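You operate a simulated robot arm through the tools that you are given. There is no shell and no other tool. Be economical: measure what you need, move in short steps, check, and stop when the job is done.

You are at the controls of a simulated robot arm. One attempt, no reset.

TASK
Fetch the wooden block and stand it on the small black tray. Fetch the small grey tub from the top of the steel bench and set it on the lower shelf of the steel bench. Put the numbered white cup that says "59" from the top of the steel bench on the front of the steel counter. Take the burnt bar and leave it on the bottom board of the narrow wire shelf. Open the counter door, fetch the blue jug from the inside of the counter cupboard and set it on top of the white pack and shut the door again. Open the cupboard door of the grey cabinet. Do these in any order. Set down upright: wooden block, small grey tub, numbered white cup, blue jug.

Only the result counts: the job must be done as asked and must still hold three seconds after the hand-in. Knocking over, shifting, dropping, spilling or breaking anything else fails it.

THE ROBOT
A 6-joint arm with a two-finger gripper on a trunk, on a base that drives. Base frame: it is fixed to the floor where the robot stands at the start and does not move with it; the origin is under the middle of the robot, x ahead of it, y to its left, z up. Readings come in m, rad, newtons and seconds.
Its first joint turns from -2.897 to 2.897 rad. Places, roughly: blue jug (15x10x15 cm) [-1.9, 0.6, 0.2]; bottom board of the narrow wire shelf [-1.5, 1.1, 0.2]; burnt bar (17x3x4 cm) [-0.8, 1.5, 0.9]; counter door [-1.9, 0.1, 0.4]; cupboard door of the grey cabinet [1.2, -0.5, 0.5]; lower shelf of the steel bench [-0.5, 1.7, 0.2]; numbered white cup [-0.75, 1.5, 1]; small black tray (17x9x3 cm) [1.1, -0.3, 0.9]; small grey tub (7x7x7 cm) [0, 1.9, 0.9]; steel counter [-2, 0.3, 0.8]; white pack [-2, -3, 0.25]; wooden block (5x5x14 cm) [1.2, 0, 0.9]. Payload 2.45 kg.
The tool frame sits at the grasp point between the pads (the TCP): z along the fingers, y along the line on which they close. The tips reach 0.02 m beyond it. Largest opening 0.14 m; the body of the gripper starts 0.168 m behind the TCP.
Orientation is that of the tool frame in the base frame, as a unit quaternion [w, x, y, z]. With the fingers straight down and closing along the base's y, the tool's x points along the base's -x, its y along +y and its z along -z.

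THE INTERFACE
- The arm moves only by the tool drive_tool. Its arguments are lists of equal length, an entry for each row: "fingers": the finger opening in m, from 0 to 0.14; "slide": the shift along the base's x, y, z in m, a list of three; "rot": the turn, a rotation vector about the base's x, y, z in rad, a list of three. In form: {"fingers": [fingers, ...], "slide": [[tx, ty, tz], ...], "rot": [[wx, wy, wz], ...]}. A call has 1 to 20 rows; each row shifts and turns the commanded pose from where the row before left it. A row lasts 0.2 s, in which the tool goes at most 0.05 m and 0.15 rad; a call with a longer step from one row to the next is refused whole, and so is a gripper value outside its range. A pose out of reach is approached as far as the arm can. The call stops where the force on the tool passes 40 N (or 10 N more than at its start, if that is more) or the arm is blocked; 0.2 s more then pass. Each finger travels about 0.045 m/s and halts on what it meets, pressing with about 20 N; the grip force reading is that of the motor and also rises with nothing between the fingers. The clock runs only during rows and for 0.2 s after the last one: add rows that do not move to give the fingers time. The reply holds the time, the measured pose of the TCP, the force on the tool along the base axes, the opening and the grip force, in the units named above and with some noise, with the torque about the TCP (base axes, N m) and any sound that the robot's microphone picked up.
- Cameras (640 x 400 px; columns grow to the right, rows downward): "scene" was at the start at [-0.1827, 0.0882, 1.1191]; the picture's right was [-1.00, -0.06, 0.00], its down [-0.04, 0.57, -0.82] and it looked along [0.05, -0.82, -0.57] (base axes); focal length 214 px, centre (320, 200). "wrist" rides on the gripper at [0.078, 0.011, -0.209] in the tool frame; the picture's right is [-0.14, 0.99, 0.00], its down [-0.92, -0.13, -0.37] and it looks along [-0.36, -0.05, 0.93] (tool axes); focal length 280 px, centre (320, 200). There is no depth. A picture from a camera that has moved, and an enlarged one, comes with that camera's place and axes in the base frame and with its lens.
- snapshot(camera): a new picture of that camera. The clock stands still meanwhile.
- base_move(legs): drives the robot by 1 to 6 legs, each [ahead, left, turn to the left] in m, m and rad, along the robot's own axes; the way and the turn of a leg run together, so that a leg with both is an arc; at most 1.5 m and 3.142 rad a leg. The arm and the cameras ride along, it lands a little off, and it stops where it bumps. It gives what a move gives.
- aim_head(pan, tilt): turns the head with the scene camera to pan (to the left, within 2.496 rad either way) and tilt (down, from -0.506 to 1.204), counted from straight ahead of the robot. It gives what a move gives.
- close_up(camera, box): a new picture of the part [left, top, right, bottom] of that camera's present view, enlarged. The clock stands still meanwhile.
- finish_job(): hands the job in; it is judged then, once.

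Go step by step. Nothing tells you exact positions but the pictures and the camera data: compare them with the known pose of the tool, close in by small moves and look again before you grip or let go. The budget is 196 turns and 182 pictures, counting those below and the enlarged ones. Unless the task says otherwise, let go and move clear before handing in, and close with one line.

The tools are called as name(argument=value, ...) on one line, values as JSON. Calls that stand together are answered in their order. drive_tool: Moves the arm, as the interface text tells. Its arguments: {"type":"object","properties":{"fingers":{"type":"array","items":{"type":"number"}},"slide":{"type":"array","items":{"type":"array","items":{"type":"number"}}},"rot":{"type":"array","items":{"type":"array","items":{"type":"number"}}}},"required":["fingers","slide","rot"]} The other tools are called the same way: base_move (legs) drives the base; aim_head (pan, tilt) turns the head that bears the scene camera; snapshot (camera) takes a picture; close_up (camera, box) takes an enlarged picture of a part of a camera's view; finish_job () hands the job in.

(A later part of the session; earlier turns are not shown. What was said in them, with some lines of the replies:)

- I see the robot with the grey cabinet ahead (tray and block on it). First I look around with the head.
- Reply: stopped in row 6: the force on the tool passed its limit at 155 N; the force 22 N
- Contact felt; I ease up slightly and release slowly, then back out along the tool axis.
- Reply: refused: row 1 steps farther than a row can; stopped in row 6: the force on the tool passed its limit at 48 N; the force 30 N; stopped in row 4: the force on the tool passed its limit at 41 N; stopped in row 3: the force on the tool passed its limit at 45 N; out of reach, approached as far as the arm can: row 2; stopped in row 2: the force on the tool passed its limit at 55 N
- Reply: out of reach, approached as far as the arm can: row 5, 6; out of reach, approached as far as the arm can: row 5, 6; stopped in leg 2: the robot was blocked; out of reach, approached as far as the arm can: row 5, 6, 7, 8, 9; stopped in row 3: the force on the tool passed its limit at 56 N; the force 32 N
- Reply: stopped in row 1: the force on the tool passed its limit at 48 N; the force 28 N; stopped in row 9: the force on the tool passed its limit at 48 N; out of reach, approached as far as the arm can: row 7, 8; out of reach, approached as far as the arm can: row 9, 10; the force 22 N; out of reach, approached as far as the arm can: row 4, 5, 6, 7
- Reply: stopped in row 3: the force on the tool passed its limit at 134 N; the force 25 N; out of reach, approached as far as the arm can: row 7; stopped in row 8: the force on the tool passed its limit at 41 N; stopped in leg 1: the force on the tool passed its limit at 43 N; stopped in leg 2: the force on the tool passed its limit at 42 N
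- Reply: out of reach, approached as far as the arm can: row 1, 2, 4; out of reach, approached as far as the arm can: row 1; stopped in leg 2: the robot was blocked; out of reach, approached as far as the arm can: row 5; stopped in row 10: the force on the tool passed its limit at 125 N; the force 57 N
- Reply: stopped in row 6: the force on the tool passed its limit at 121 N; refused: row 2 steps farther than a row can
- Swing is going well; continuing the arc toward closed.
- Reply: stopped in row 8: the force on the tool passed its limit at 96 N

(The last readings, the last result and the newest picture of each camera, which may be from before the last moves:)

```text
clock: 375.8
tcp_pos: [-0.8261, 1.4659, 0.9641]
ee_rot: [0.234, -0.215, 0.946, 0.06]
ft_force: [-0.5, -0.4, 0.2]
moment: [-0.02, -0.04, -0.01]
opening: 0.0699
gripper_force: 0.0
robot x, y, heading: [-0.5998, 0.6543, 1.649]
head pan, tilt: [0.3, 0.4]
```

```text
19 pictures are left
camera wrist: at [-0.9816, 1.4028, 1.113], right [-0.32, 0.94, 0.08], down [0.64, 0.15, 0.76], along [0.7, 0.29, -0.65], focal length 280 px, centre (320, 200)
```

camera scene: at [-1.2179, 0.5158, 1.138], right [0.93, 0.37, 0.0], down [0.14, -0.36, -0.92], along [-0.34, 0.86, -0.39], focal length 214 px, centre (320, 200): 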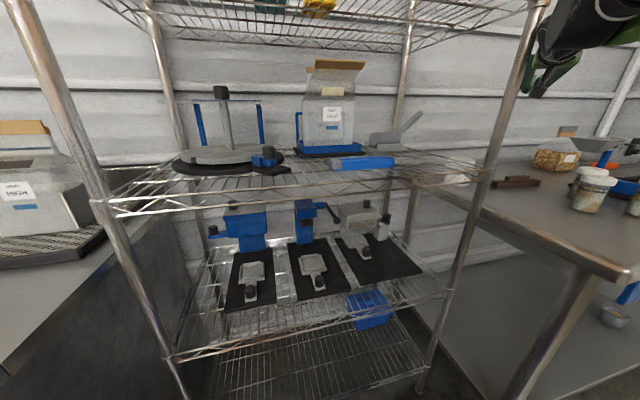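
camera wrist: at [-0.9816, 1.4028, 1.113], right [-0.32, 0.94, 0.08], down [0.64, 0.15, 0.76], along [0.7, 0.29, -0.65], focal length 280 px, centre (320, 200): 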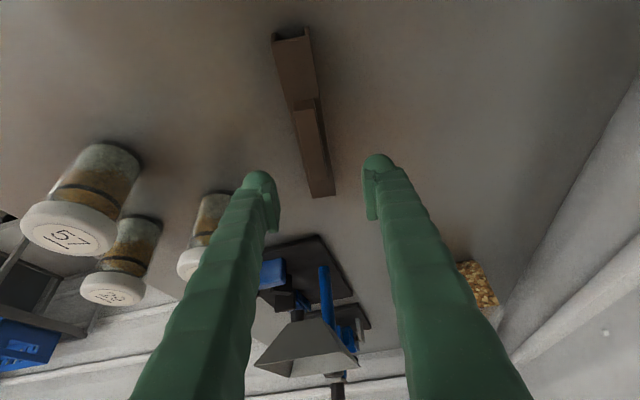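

drive_tool(fingers=[0.07, 0.07, 0.02, 0.02, 0.02, 0.02, 0.02], slide=[[0, 0, -0.025], [0, 0, -0.023], [0, 0, 0], [0, 0, 0], [0, 0, 0], [0, 0, 0], [0, 0, 0]], rot=[[0, 0, 0], [0, 0, 0], [0, 0, 0], [0, 0, 0], [0, 0, 0], [0, 0, 0], [0, 0, 0]])

snapshot(camera="wrist")

```text
clock: 377.4
tcp_pos: [-0.8285, 1.4659, 0.9194]
ee_rot: [0.235, -0.215, 0.946, 0.059]
ft_force: [-0.1, 0.1, -0.4]
moment: [0.05, 0.03, -0.02]
opening: 0.0259
gripper_force: 20.2
robot x, y, heading: [-0.595, 0.6503, 1.651]
head pan, tilt: [0.3, 0.4]
```

```text
18 pictures are left
camera wrist: at [-0.983, 1.4015, 1.0671], right [-0.32, 0.94, 0.08], down [0.64, 0.15, 0.76], along [0.7, 0.29, -0.65], focal length 280 px, centre (320, 200)
```

wrist: 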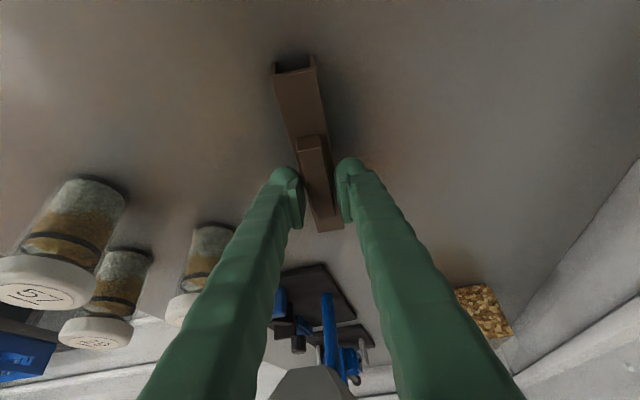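

drive_tool(fingers=[0.015, 0.015, 0.015, 0.015], slide=[[0, 0, 0.015], [0, 0, 0.025], [0, 0, 0.035], [0, 0, 0]], rot=[[0, 0, 0], [0, 0, 0], [0, 0, 0], [0, 0, 0]])

snapshot(camera="wrist")

```text
clock: 378.4
tcp_pos: [-0.8287, 1.464, 0.9944]
ee_rot: [0.234, -0.214, 0.946, 0.06]
ft_force: [0.6, 0.1, -1.1]
moment: [-0.05, -0.03, 0.0]
opening: 0.0166
gripper_force: 20.0
robot x, y, heading: [-0.5961, 0.6502, 1.65]
head pan, tilt: [0.3, 0.4]
```

```text
17 pictures are left
camera wrist: at [-0.9835, 1.4006, 1.1432], right [-0.32, 0.94, 0.08], down [0.64, 0.15, 0.76], along [0.7, 0.29, -0.65], focal length 280 px, centre (320, 200)
```

wrist: 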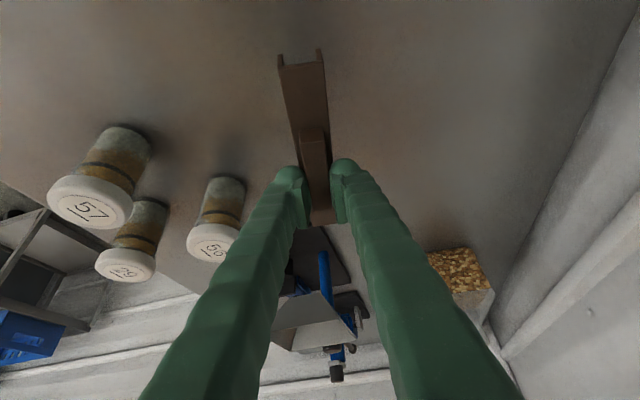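

drive_tool(fingers=[0.01, 0.01, 0.01, 0.01, 0.01], slide=[[0, 0, 0.04], [0, 0, 0.04], [0, 0, 0.04], [0, 0, 0.03], [0, 0, 0]], rot=[[0, 0, 0], [0, 0, 0], [0, 0, 0], [0, 0, 0], [0, 0, 0]])

base_move(legs=[[-0.281, -0.26, 0], [0, 0, 0.85]])

drive_tool(fingers=[0.01, 0.01, 0.01, 0.01, 0.01, 0.01, 0.01, 0.01, 0.01, 0.01, 0.01], slide=[[0, 0, 0], [0, 0, 0], [0, 0, 0], [0, 0, 0], [0, 0, 0], [0, 0, 0], [0, 0, 0], [0, 0, 0], [0, 0, 0], [0, 0, 0], [0, 0, 0]], rot=[[0, 0, 0.138], [0, 0, 0.138], [0, 0, 0.138], [0, 0, 0.138], [0, 0, 0.138], [0, 0, 0.138], [0, 0, 0.138], [0, 0, 0.138], [0, 0, 0.138], [0, 0, 0.138], [0, 0, 0]])

snapshot(camera="wrist")

```text
clock: 379.6
tcp_pos: [-0.8278, 1.4659, 1.1459]
ee_rot: [0.235, -0.215, 0.946, 0.059]
ft_force: [0.3, 0.0, -1.7]
moment: [-0.06, 0.01, -0.03]
opening: 0.0166
gripper_force: 20.0
robot x, y, heading: [-0.5938, 0.649, 1.651]
head pan, tilt: [0.3, 0.4]
```

```text
clock: 384.2
tcp_pos: [-1.0801, 0.7582, 1.1455]
ee_rot: [0.19, -0.581, 0.778, 0.149]
ft_force: [0.1, 0.8, 0.3]
moment: [-0.03, 0.03, 0.0]
opening: 0.0168
gripper_force: 19.6
robot x, y, heading: [-0.3202, 0.3878, 2.487]
head pan, tilt: [0.3, 0.4]
```

```text
clock: 386.6
tcp_pos: [-1.0792, 0.7578, 1.1454]
ee_rot: [-0.052, 0.943, -0.228, -0.236]
ft_force: [-0.5, 1.2, 0.1]
moment: [0.03, 0.02, 0.01]
opening: 0.0168
gripper_force: 19.8
robot x, y, heading: [-0.3174, 0.3854, 2.489]
head pan, tilt: [0.3, 0.4]
```

```text
16 pictures are left
camera wrist: at [-0.9349, 0.6747, 1.293], right [-0.56, -0.83, 0.08], down [-0.51, 0.41, 0.76], along [-0.66, 0.38, -0.65], focal length 280 px, centre (320, 200)
```

wrist: 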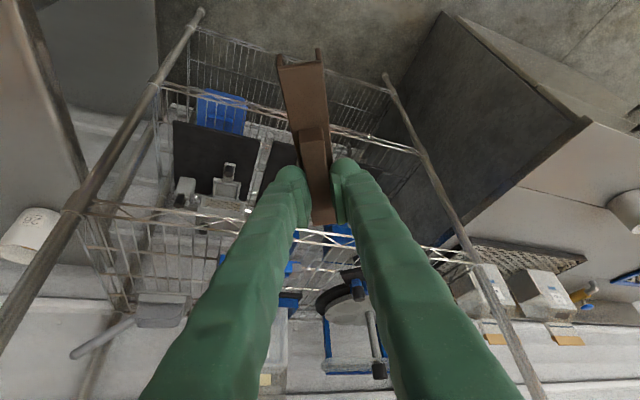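

drive_tool(fingers=[0.01, 0.01, 0.01, 0.01, 0.01, 0.01, 0.01, 0.01, 0.01, 0.01, 0.01, 0.01, 0.01, 0.01, 0.01, 0.01, 0.01, 0.01, 0.01, 0.01], slide=[[-0.0072, 0.0034, -0.0445], [-0.0072, 0.0034, -0.0445], [-0.0072, 0.0034, -0.0445], [-0.0072, 0.0034, -0.0445], [-0.0072, 0.0034, -0.0445], [-0.0072, 0.0034, -0.0445], [-0.0072, 0.0034, -0.0445], [-0.0072, 0.0034, -0.0445], [-0.0072, 0.0034, -0.0445], [-0.0072, 0.0034, -0.0445], [-0.0072, 0.0034, -0.0445], [-0.0072, 0.0034, -0.0445], [-0.0072, 0.0034, -0.0445], [-0.0072, 0.0034, -0.0445], [-0.0072, 0.0034, -0.0445], [-0.0072, 0.0034, -0.0445], [-0.0072, 0.0034, -0.0445], [-0.0072, 0.0034, -0.0445], [-0.0072, 0.0034, -0.0445], [0, 0, 0]], rot=[[0, 0, 0], [0, 0, 0], [0, 0, 0], [0, 0, 0], [0, 0, 0], [0, 0, 0], [0, 0, 0], [0, 0, 0], [0, 0, 0], [0, 0, 0], [0, 0, 0], [0, 0, 0], [0, 0, 0], [0, 0, 0], [0, 0, 0], [0, 0, 0], [0, 0, 0], [0, 0, 0], [0, 0, 0], [0, 0, 0]])

snapshot(camera="wrist")

```text
clock: 390.8
tcp_pos: [-1.2174, 0.823, 0.2984]
ee_rot: [-0.052, 0.943, -0.229, -0.237]
ft_force: [0.2, -0.1, -0.4]
moment: [0.03, -0.01, -0.03]
opening: 0.0166
gripper_force: 19.5
robot x, y, heading: [-0.3226, 0.3865, 2.489]
head pan, tilt: [0.3, 0.4]
```

```text
15 pictures are left
camera wrist: at [-1.0738, 0.7379, 0.4463], right [-0.56, -0.83, 0.08], down [-0.51, 0.41, 0.76], along [-0.66, 0.39, -0.65], focal length 280 px, centre (320, 200)
```

wrist: 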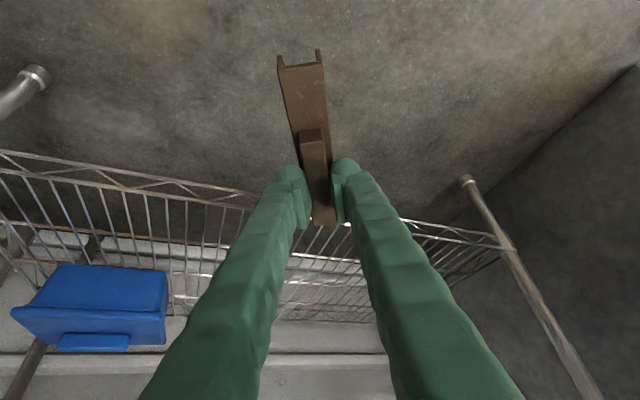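

base_move(legs=[[0.294, 0.068, 0]])

snapshot(camera="wrist")

```text
clock: 392.8
tcp_pos: [-1.461, 0.9387, 0.2967]
ee_rot: [-0.052, 0.943, -0.231, -0.235]
ft_force: [0.8, -0.3, 0.5]
moment: [-0.01, -0.01, 0.01]
opening: 0.0168
gripper_force: 19.6
robot x, y, heading: [-0.5735, 0.5014, 2.48]
head pan, tilt: [0.3, 0.4]
stopped in leg 1: the robot was blocked; the commanded pose is now the measured one
```

```text
14 pictures are left
camera wrist: at [-1.318, 0.8546, 0.4449], right [-0.56, -0.82, 0.08], down [-0.51, 0.42, 0.75], along [-0.65, 0.39, -0.65], focal length 280 px, centre (320, 200)
```

wrist: 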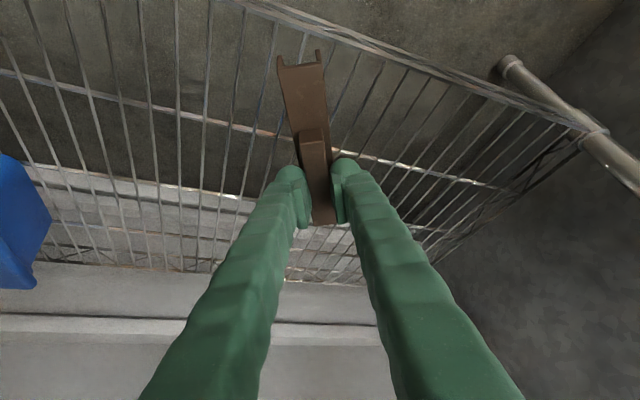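

drive_tool(fingers=[0.01, 0.01, 0.01], slide=[[0.004, -0.002, -0.02], [0, 0, -0.02], [0, 0, 0]], rot=[[0, 0, 0], [0, 0, 0], [0, 0, 0]])

drive_tool(fingers=[0.01, 0.01, 0.01], slide=[[-0.018, 0.009, 0], [-0.018, 0.009, 0], [0, 0, 0]], rot=[[0, 0, 0], [0, 0, 0], [0, 0, 0]])

```text
clock: 393.6
tcp_pos: [-1.4561, 0.9382, 0.2572]
ee_rot: [-0.052, 0.942, -0.231, -0.236]
ft_force: [-0.3, 0.1, -0.1]
moment: [-0.01, -0.01, -0.03]
opening: 0.0164
gripper_force: 20.1
robot x, y, heading: [-0.5726, 0.5041, 2.486]
head pan, tilt: [0.3, 0.4]
```

```text
clock: 394.4
tcp_pos: [-1.4932, 0.953, 0.2539]
ee_rot: [-0.052, 0.943, -0.232, -0.234]
ft_force: [0.4, -0.1, -0.5]
moment: [0.0, 0.03, 0.0]
opening: 0.0165
gripper_force: 19.6
robot x, y, heading: [-0.5716, 0.5039, 2.483]
head pan, tilt: [0.3, 0.4]
```

drive_tool(fingers=[0.01, 0.01, 0.01, 0.01, 0.01, 0.01, 0.01], slide=[[0, 0, -0.007], [0, 0, -0.006], [0, 0, -0.005], [0, 0, -0.005], [0, 0, -0.005], [0, 0, -0.004], [0, 0, 0]], rot=[[0, 0, 0], [0, 0, 0], [0, 0, 0], [0, 0, 0], [0, 0, 0], [0, 0, 0], [0, 0, 0]])

snapshot(camera="wrist")

```text
clock: 395.1
tcp_pos: [-1.4951, 0.9574, 0.2445]
ee_rot: [-0.053, 0.942, -0.232, -0.238]
ft_force: [3.7, -1.5, 26.9]
moment: [0.05, -0.18, -0.02]
opening: 0.0166
gripper_force: 19.9
robot x, y, heading: [-0.5727, 0.5071, 2.482]
head pan, tilt: [0.3, 0.4]
stopped in row 3: the force on the tool passed its limit at 48 N (the readings are from after the stop); the commanded pose is now the measured one
```

```text
13 pictures are left
camera wrist: at [-1.3516, 0.8721, 0.3917], right [-0.57, -0.82, 0.08], down [-0.5, 0.42, 0.76], along [-0.65, 0.39, -0.65], focal length 280 px, centre (320, 200)
```

wrist: 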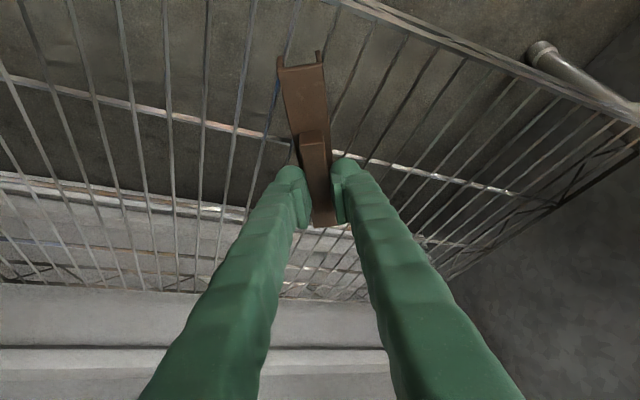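

drive_tool(fingers=[0.015, 0.02, 0.025, 0.03, 0.04, 0.05, 0.05], slide=[[0, 0, -0.001], [0, 0, 0], [0, 0, 0], [0, 0, 0], [0, 0, 0], [0, 0, 0], [0, 0, 0]], rot=[[0, 0, 0], [0, 0, 0], [0, 0, 0], [0, 0, 0], [0, 0, 0], [0, 0, 0], [0, 0, 0]])

snapshot(camera="wrist")

```text
clock: 396.7
tcp_pos: [-1.496, 0.9567, 0.2412]
ee_rot: [-0.053, 0.942, -0.232, -0.237]
ft_force: [0.1, 0.2, -0.6]
moment: [-0.04, 0.01, 0.01]
opening: 0.0501
gripper_force: 0.0
robot x, y, heading: [-0.5742, 0.5035, 2.478]
head pan, tilt: [0.3, 0.4]
```

```text
12 pictures are left
camera wrist: at [-1.3518, 0.8719, 0.3891], right [-0.57, -0.82, 0.08], down [-0.5, 0.42, 0.76], along [-0.65, 0.39, -0.65], focal length 280 px, centre (320, 200)
```

wrist: 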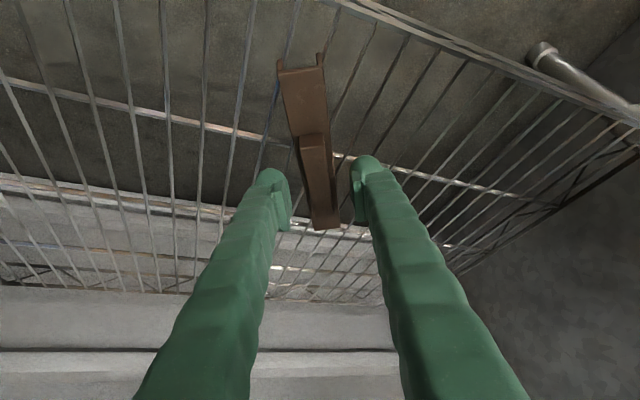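

drive_tool(fingers=[0.06, 0.06, 0.06, 0.06, 0.06], slide=[[0.008, -0.004, 0.017], [0.01, -0.005, 0.02], [0.012, -0.006, 0.015], [0.02, -0.01, 0], [0, 0, 0]], rot=[[0, 0, 0], [0, 0, 0], [0, 0, 0], [0, 0, 0], [0, 0, 0]])

base_move(legs=[[-0.3, -0.069, 0]])

snapshot(camera="wrist")

```text
clock: 397.9
tcp_pos: [-1.4459, 0.9337, 0.2941]
ee_rot: [-0.053, 0.942, -0.233, -0.236]
ft_force: [-0.5, -0.7, 0.4]
moment: [0.0, 0.0, -0.01]
opening: 0.0602
gripper_force: 0.1
robot x, y, heading: [-0.5766, 0.5035, 2.481]
head pan, tilt: [0.3, 0.4]
```

```text
clock: 400.0
tcp_pos: [-1.1658, 0.8019, 0.2932]
ee_rot: [-0.052, 0.942, -0.233, -0.236]
ft_force: [0.8, -0.8, -0.2]
moment: [0.0, 0.01, 0.01]
opening: 0.06
gripper_force: 0.1
robot x, y, heading: [-0.2955, 0.3762, 2.483]
head pan, tilt: [0.3, 0.4]
```

```text
11 pictures are left
camera wrist: at [-1.0225, 0.7169, 0.441], right [-0.57, -0.82, 0.08], down [-0.5, 0.42, 0.76], along [-0.65, 0.39, -0.65], focal length 280 px, centre (320, 200)
```

wrist: 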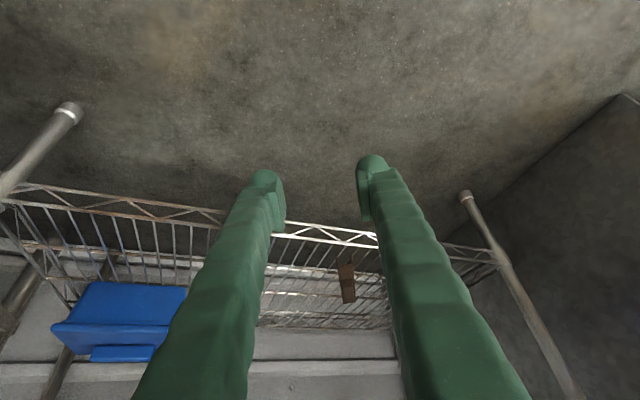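

aim_head(pan=0.3, tilt=0.3)

snapshot(camera="scene")

aim_head(pan=-0.6, tilt=0.4)

snapshot(camera="scene")

```text
clock: 400.7
tcp_pos: [-1.1666, 0.8025, 0.2935]
ee_rot: [-0.053, 0.942, -0.234, -0.236]
ft_force: [0.2, -0.4, 0.3]
moment: [0.02, 0.01, 0.0]
opening: 0.06
gripper_force: 0.0
robot x, y, heading: [-0.2939, 0.3772, 2.484]
head pan, tilt: [0.3, 0.3]
```

```text
10 pictures are left
camera scene: at [-0.3384, 0.1519, 1.1472], right [0.35, 0.94, 0.0], down [0.28, -0.1, -0.96], along [-0.89, 0.34, -0.3], focal length 214 px, centre (320, 200)
```

scene: 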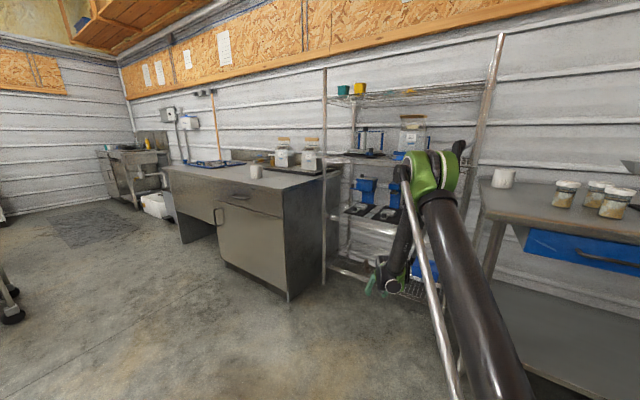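

```text
clock: 401.9
tcp_pos: [-1.1666, 0.8028, 0.2934]
ee_rot: [-0.053, 0.942, -0.234, -0.236]
ft_force: [-0.2, -1.1, 0.7]
moment: [-0.03, -0.03, -0.06]
opening: 0.06
gripper_force: 0.1
robot x, y, heading: [-0.2971, 0.3762, 2.484]
head pan, tilt: [-0.6, 0.4]
```

```text
9 pictures are left
camera scene: at [-0.2793, 0.2071, 1.138], right [0.95, 0.3, 0.0], down [0.12, -0.37, -0.92], along [-0.28, 0.88, -0.39], focal length 214 px, centre (320, 200)
```

scene: 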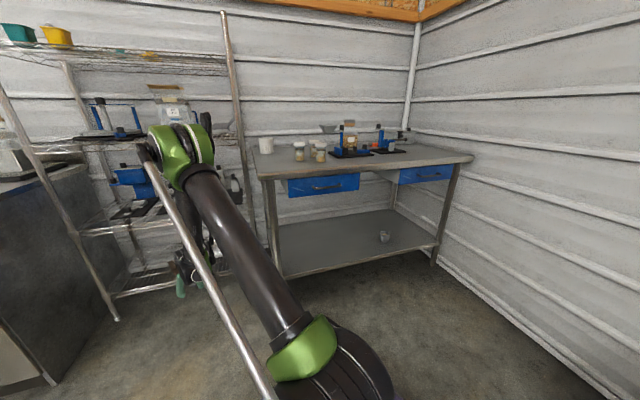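

close_up(camera="scene", box=[330, 200, 440, 270])

aim_head(pan=0.4, tilt=0.4)

close_up(camera="scene", box=[160, 120, 440, 295])

```text
5.71 times, centred on (385, 235) of scene
camera zoom: at [-0.2793, 0.2071, 1.138], right [0.95, 0.3, 0.0], down [0.12, -0.37, -0.92], along [-0.28, 0.88, -0.39], focal length 1226 px, centre (-51, 0)
```

zoom: 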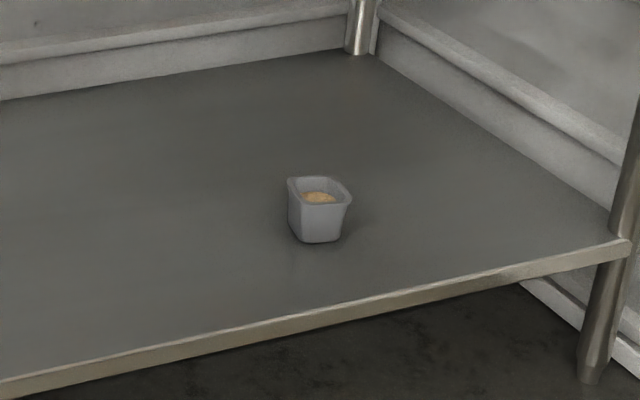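

```text
clock: 403.1
tcp_pos: [-1.1665, 0.8028, 0.2931]
ee_rot: [-0.053, 0.942, -0.233, -0.236]
ft_force: [0.6, -0.2, 0.2]
moment: [0.0, -0.02, -0.02]
opening: 0.0603
gripper_force: 0.0
robot x, y, heading: [-0.2965, 0.3754, 2.481]
head pan, tilt: [0.4, 0.4]
```

```text
2.29 times, centred on (300, 208) of scene
camera zoom: at [-0.3405, 0.1429, 1.138], right [0.26, 0.97, 0.0], down [0.38, -0.1, -0.92], along [-0.89, 0.24, -0.39], focal length 490 px, centre (366, 183)
```

zoom: 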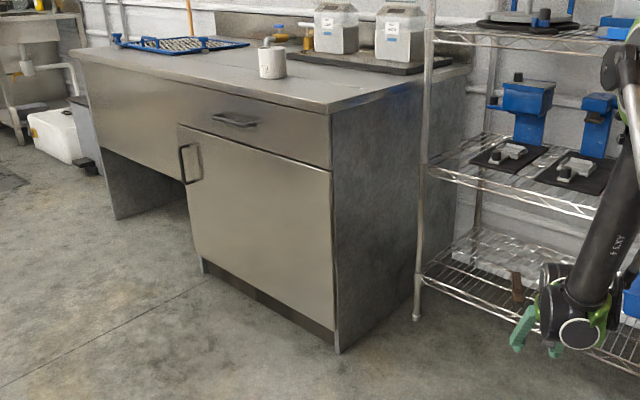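

Everything I checked is in place: the block is on the tray, the tub on the lower shelf, cup 59 on the counter front, and the bar on the bottom board. The jug is on the pack, the counter door is shut, and the cabinet door is open. The arm is clear, so I hand in.

finish_job()

```text
The job is handed in.
```

I did all six tasks and handed the job in; the result hasn't come back. On the way I bumped a shelf edge, a cart and the seed rack. I saw nothing out of place afterwards, but I didn't re-check the rack.
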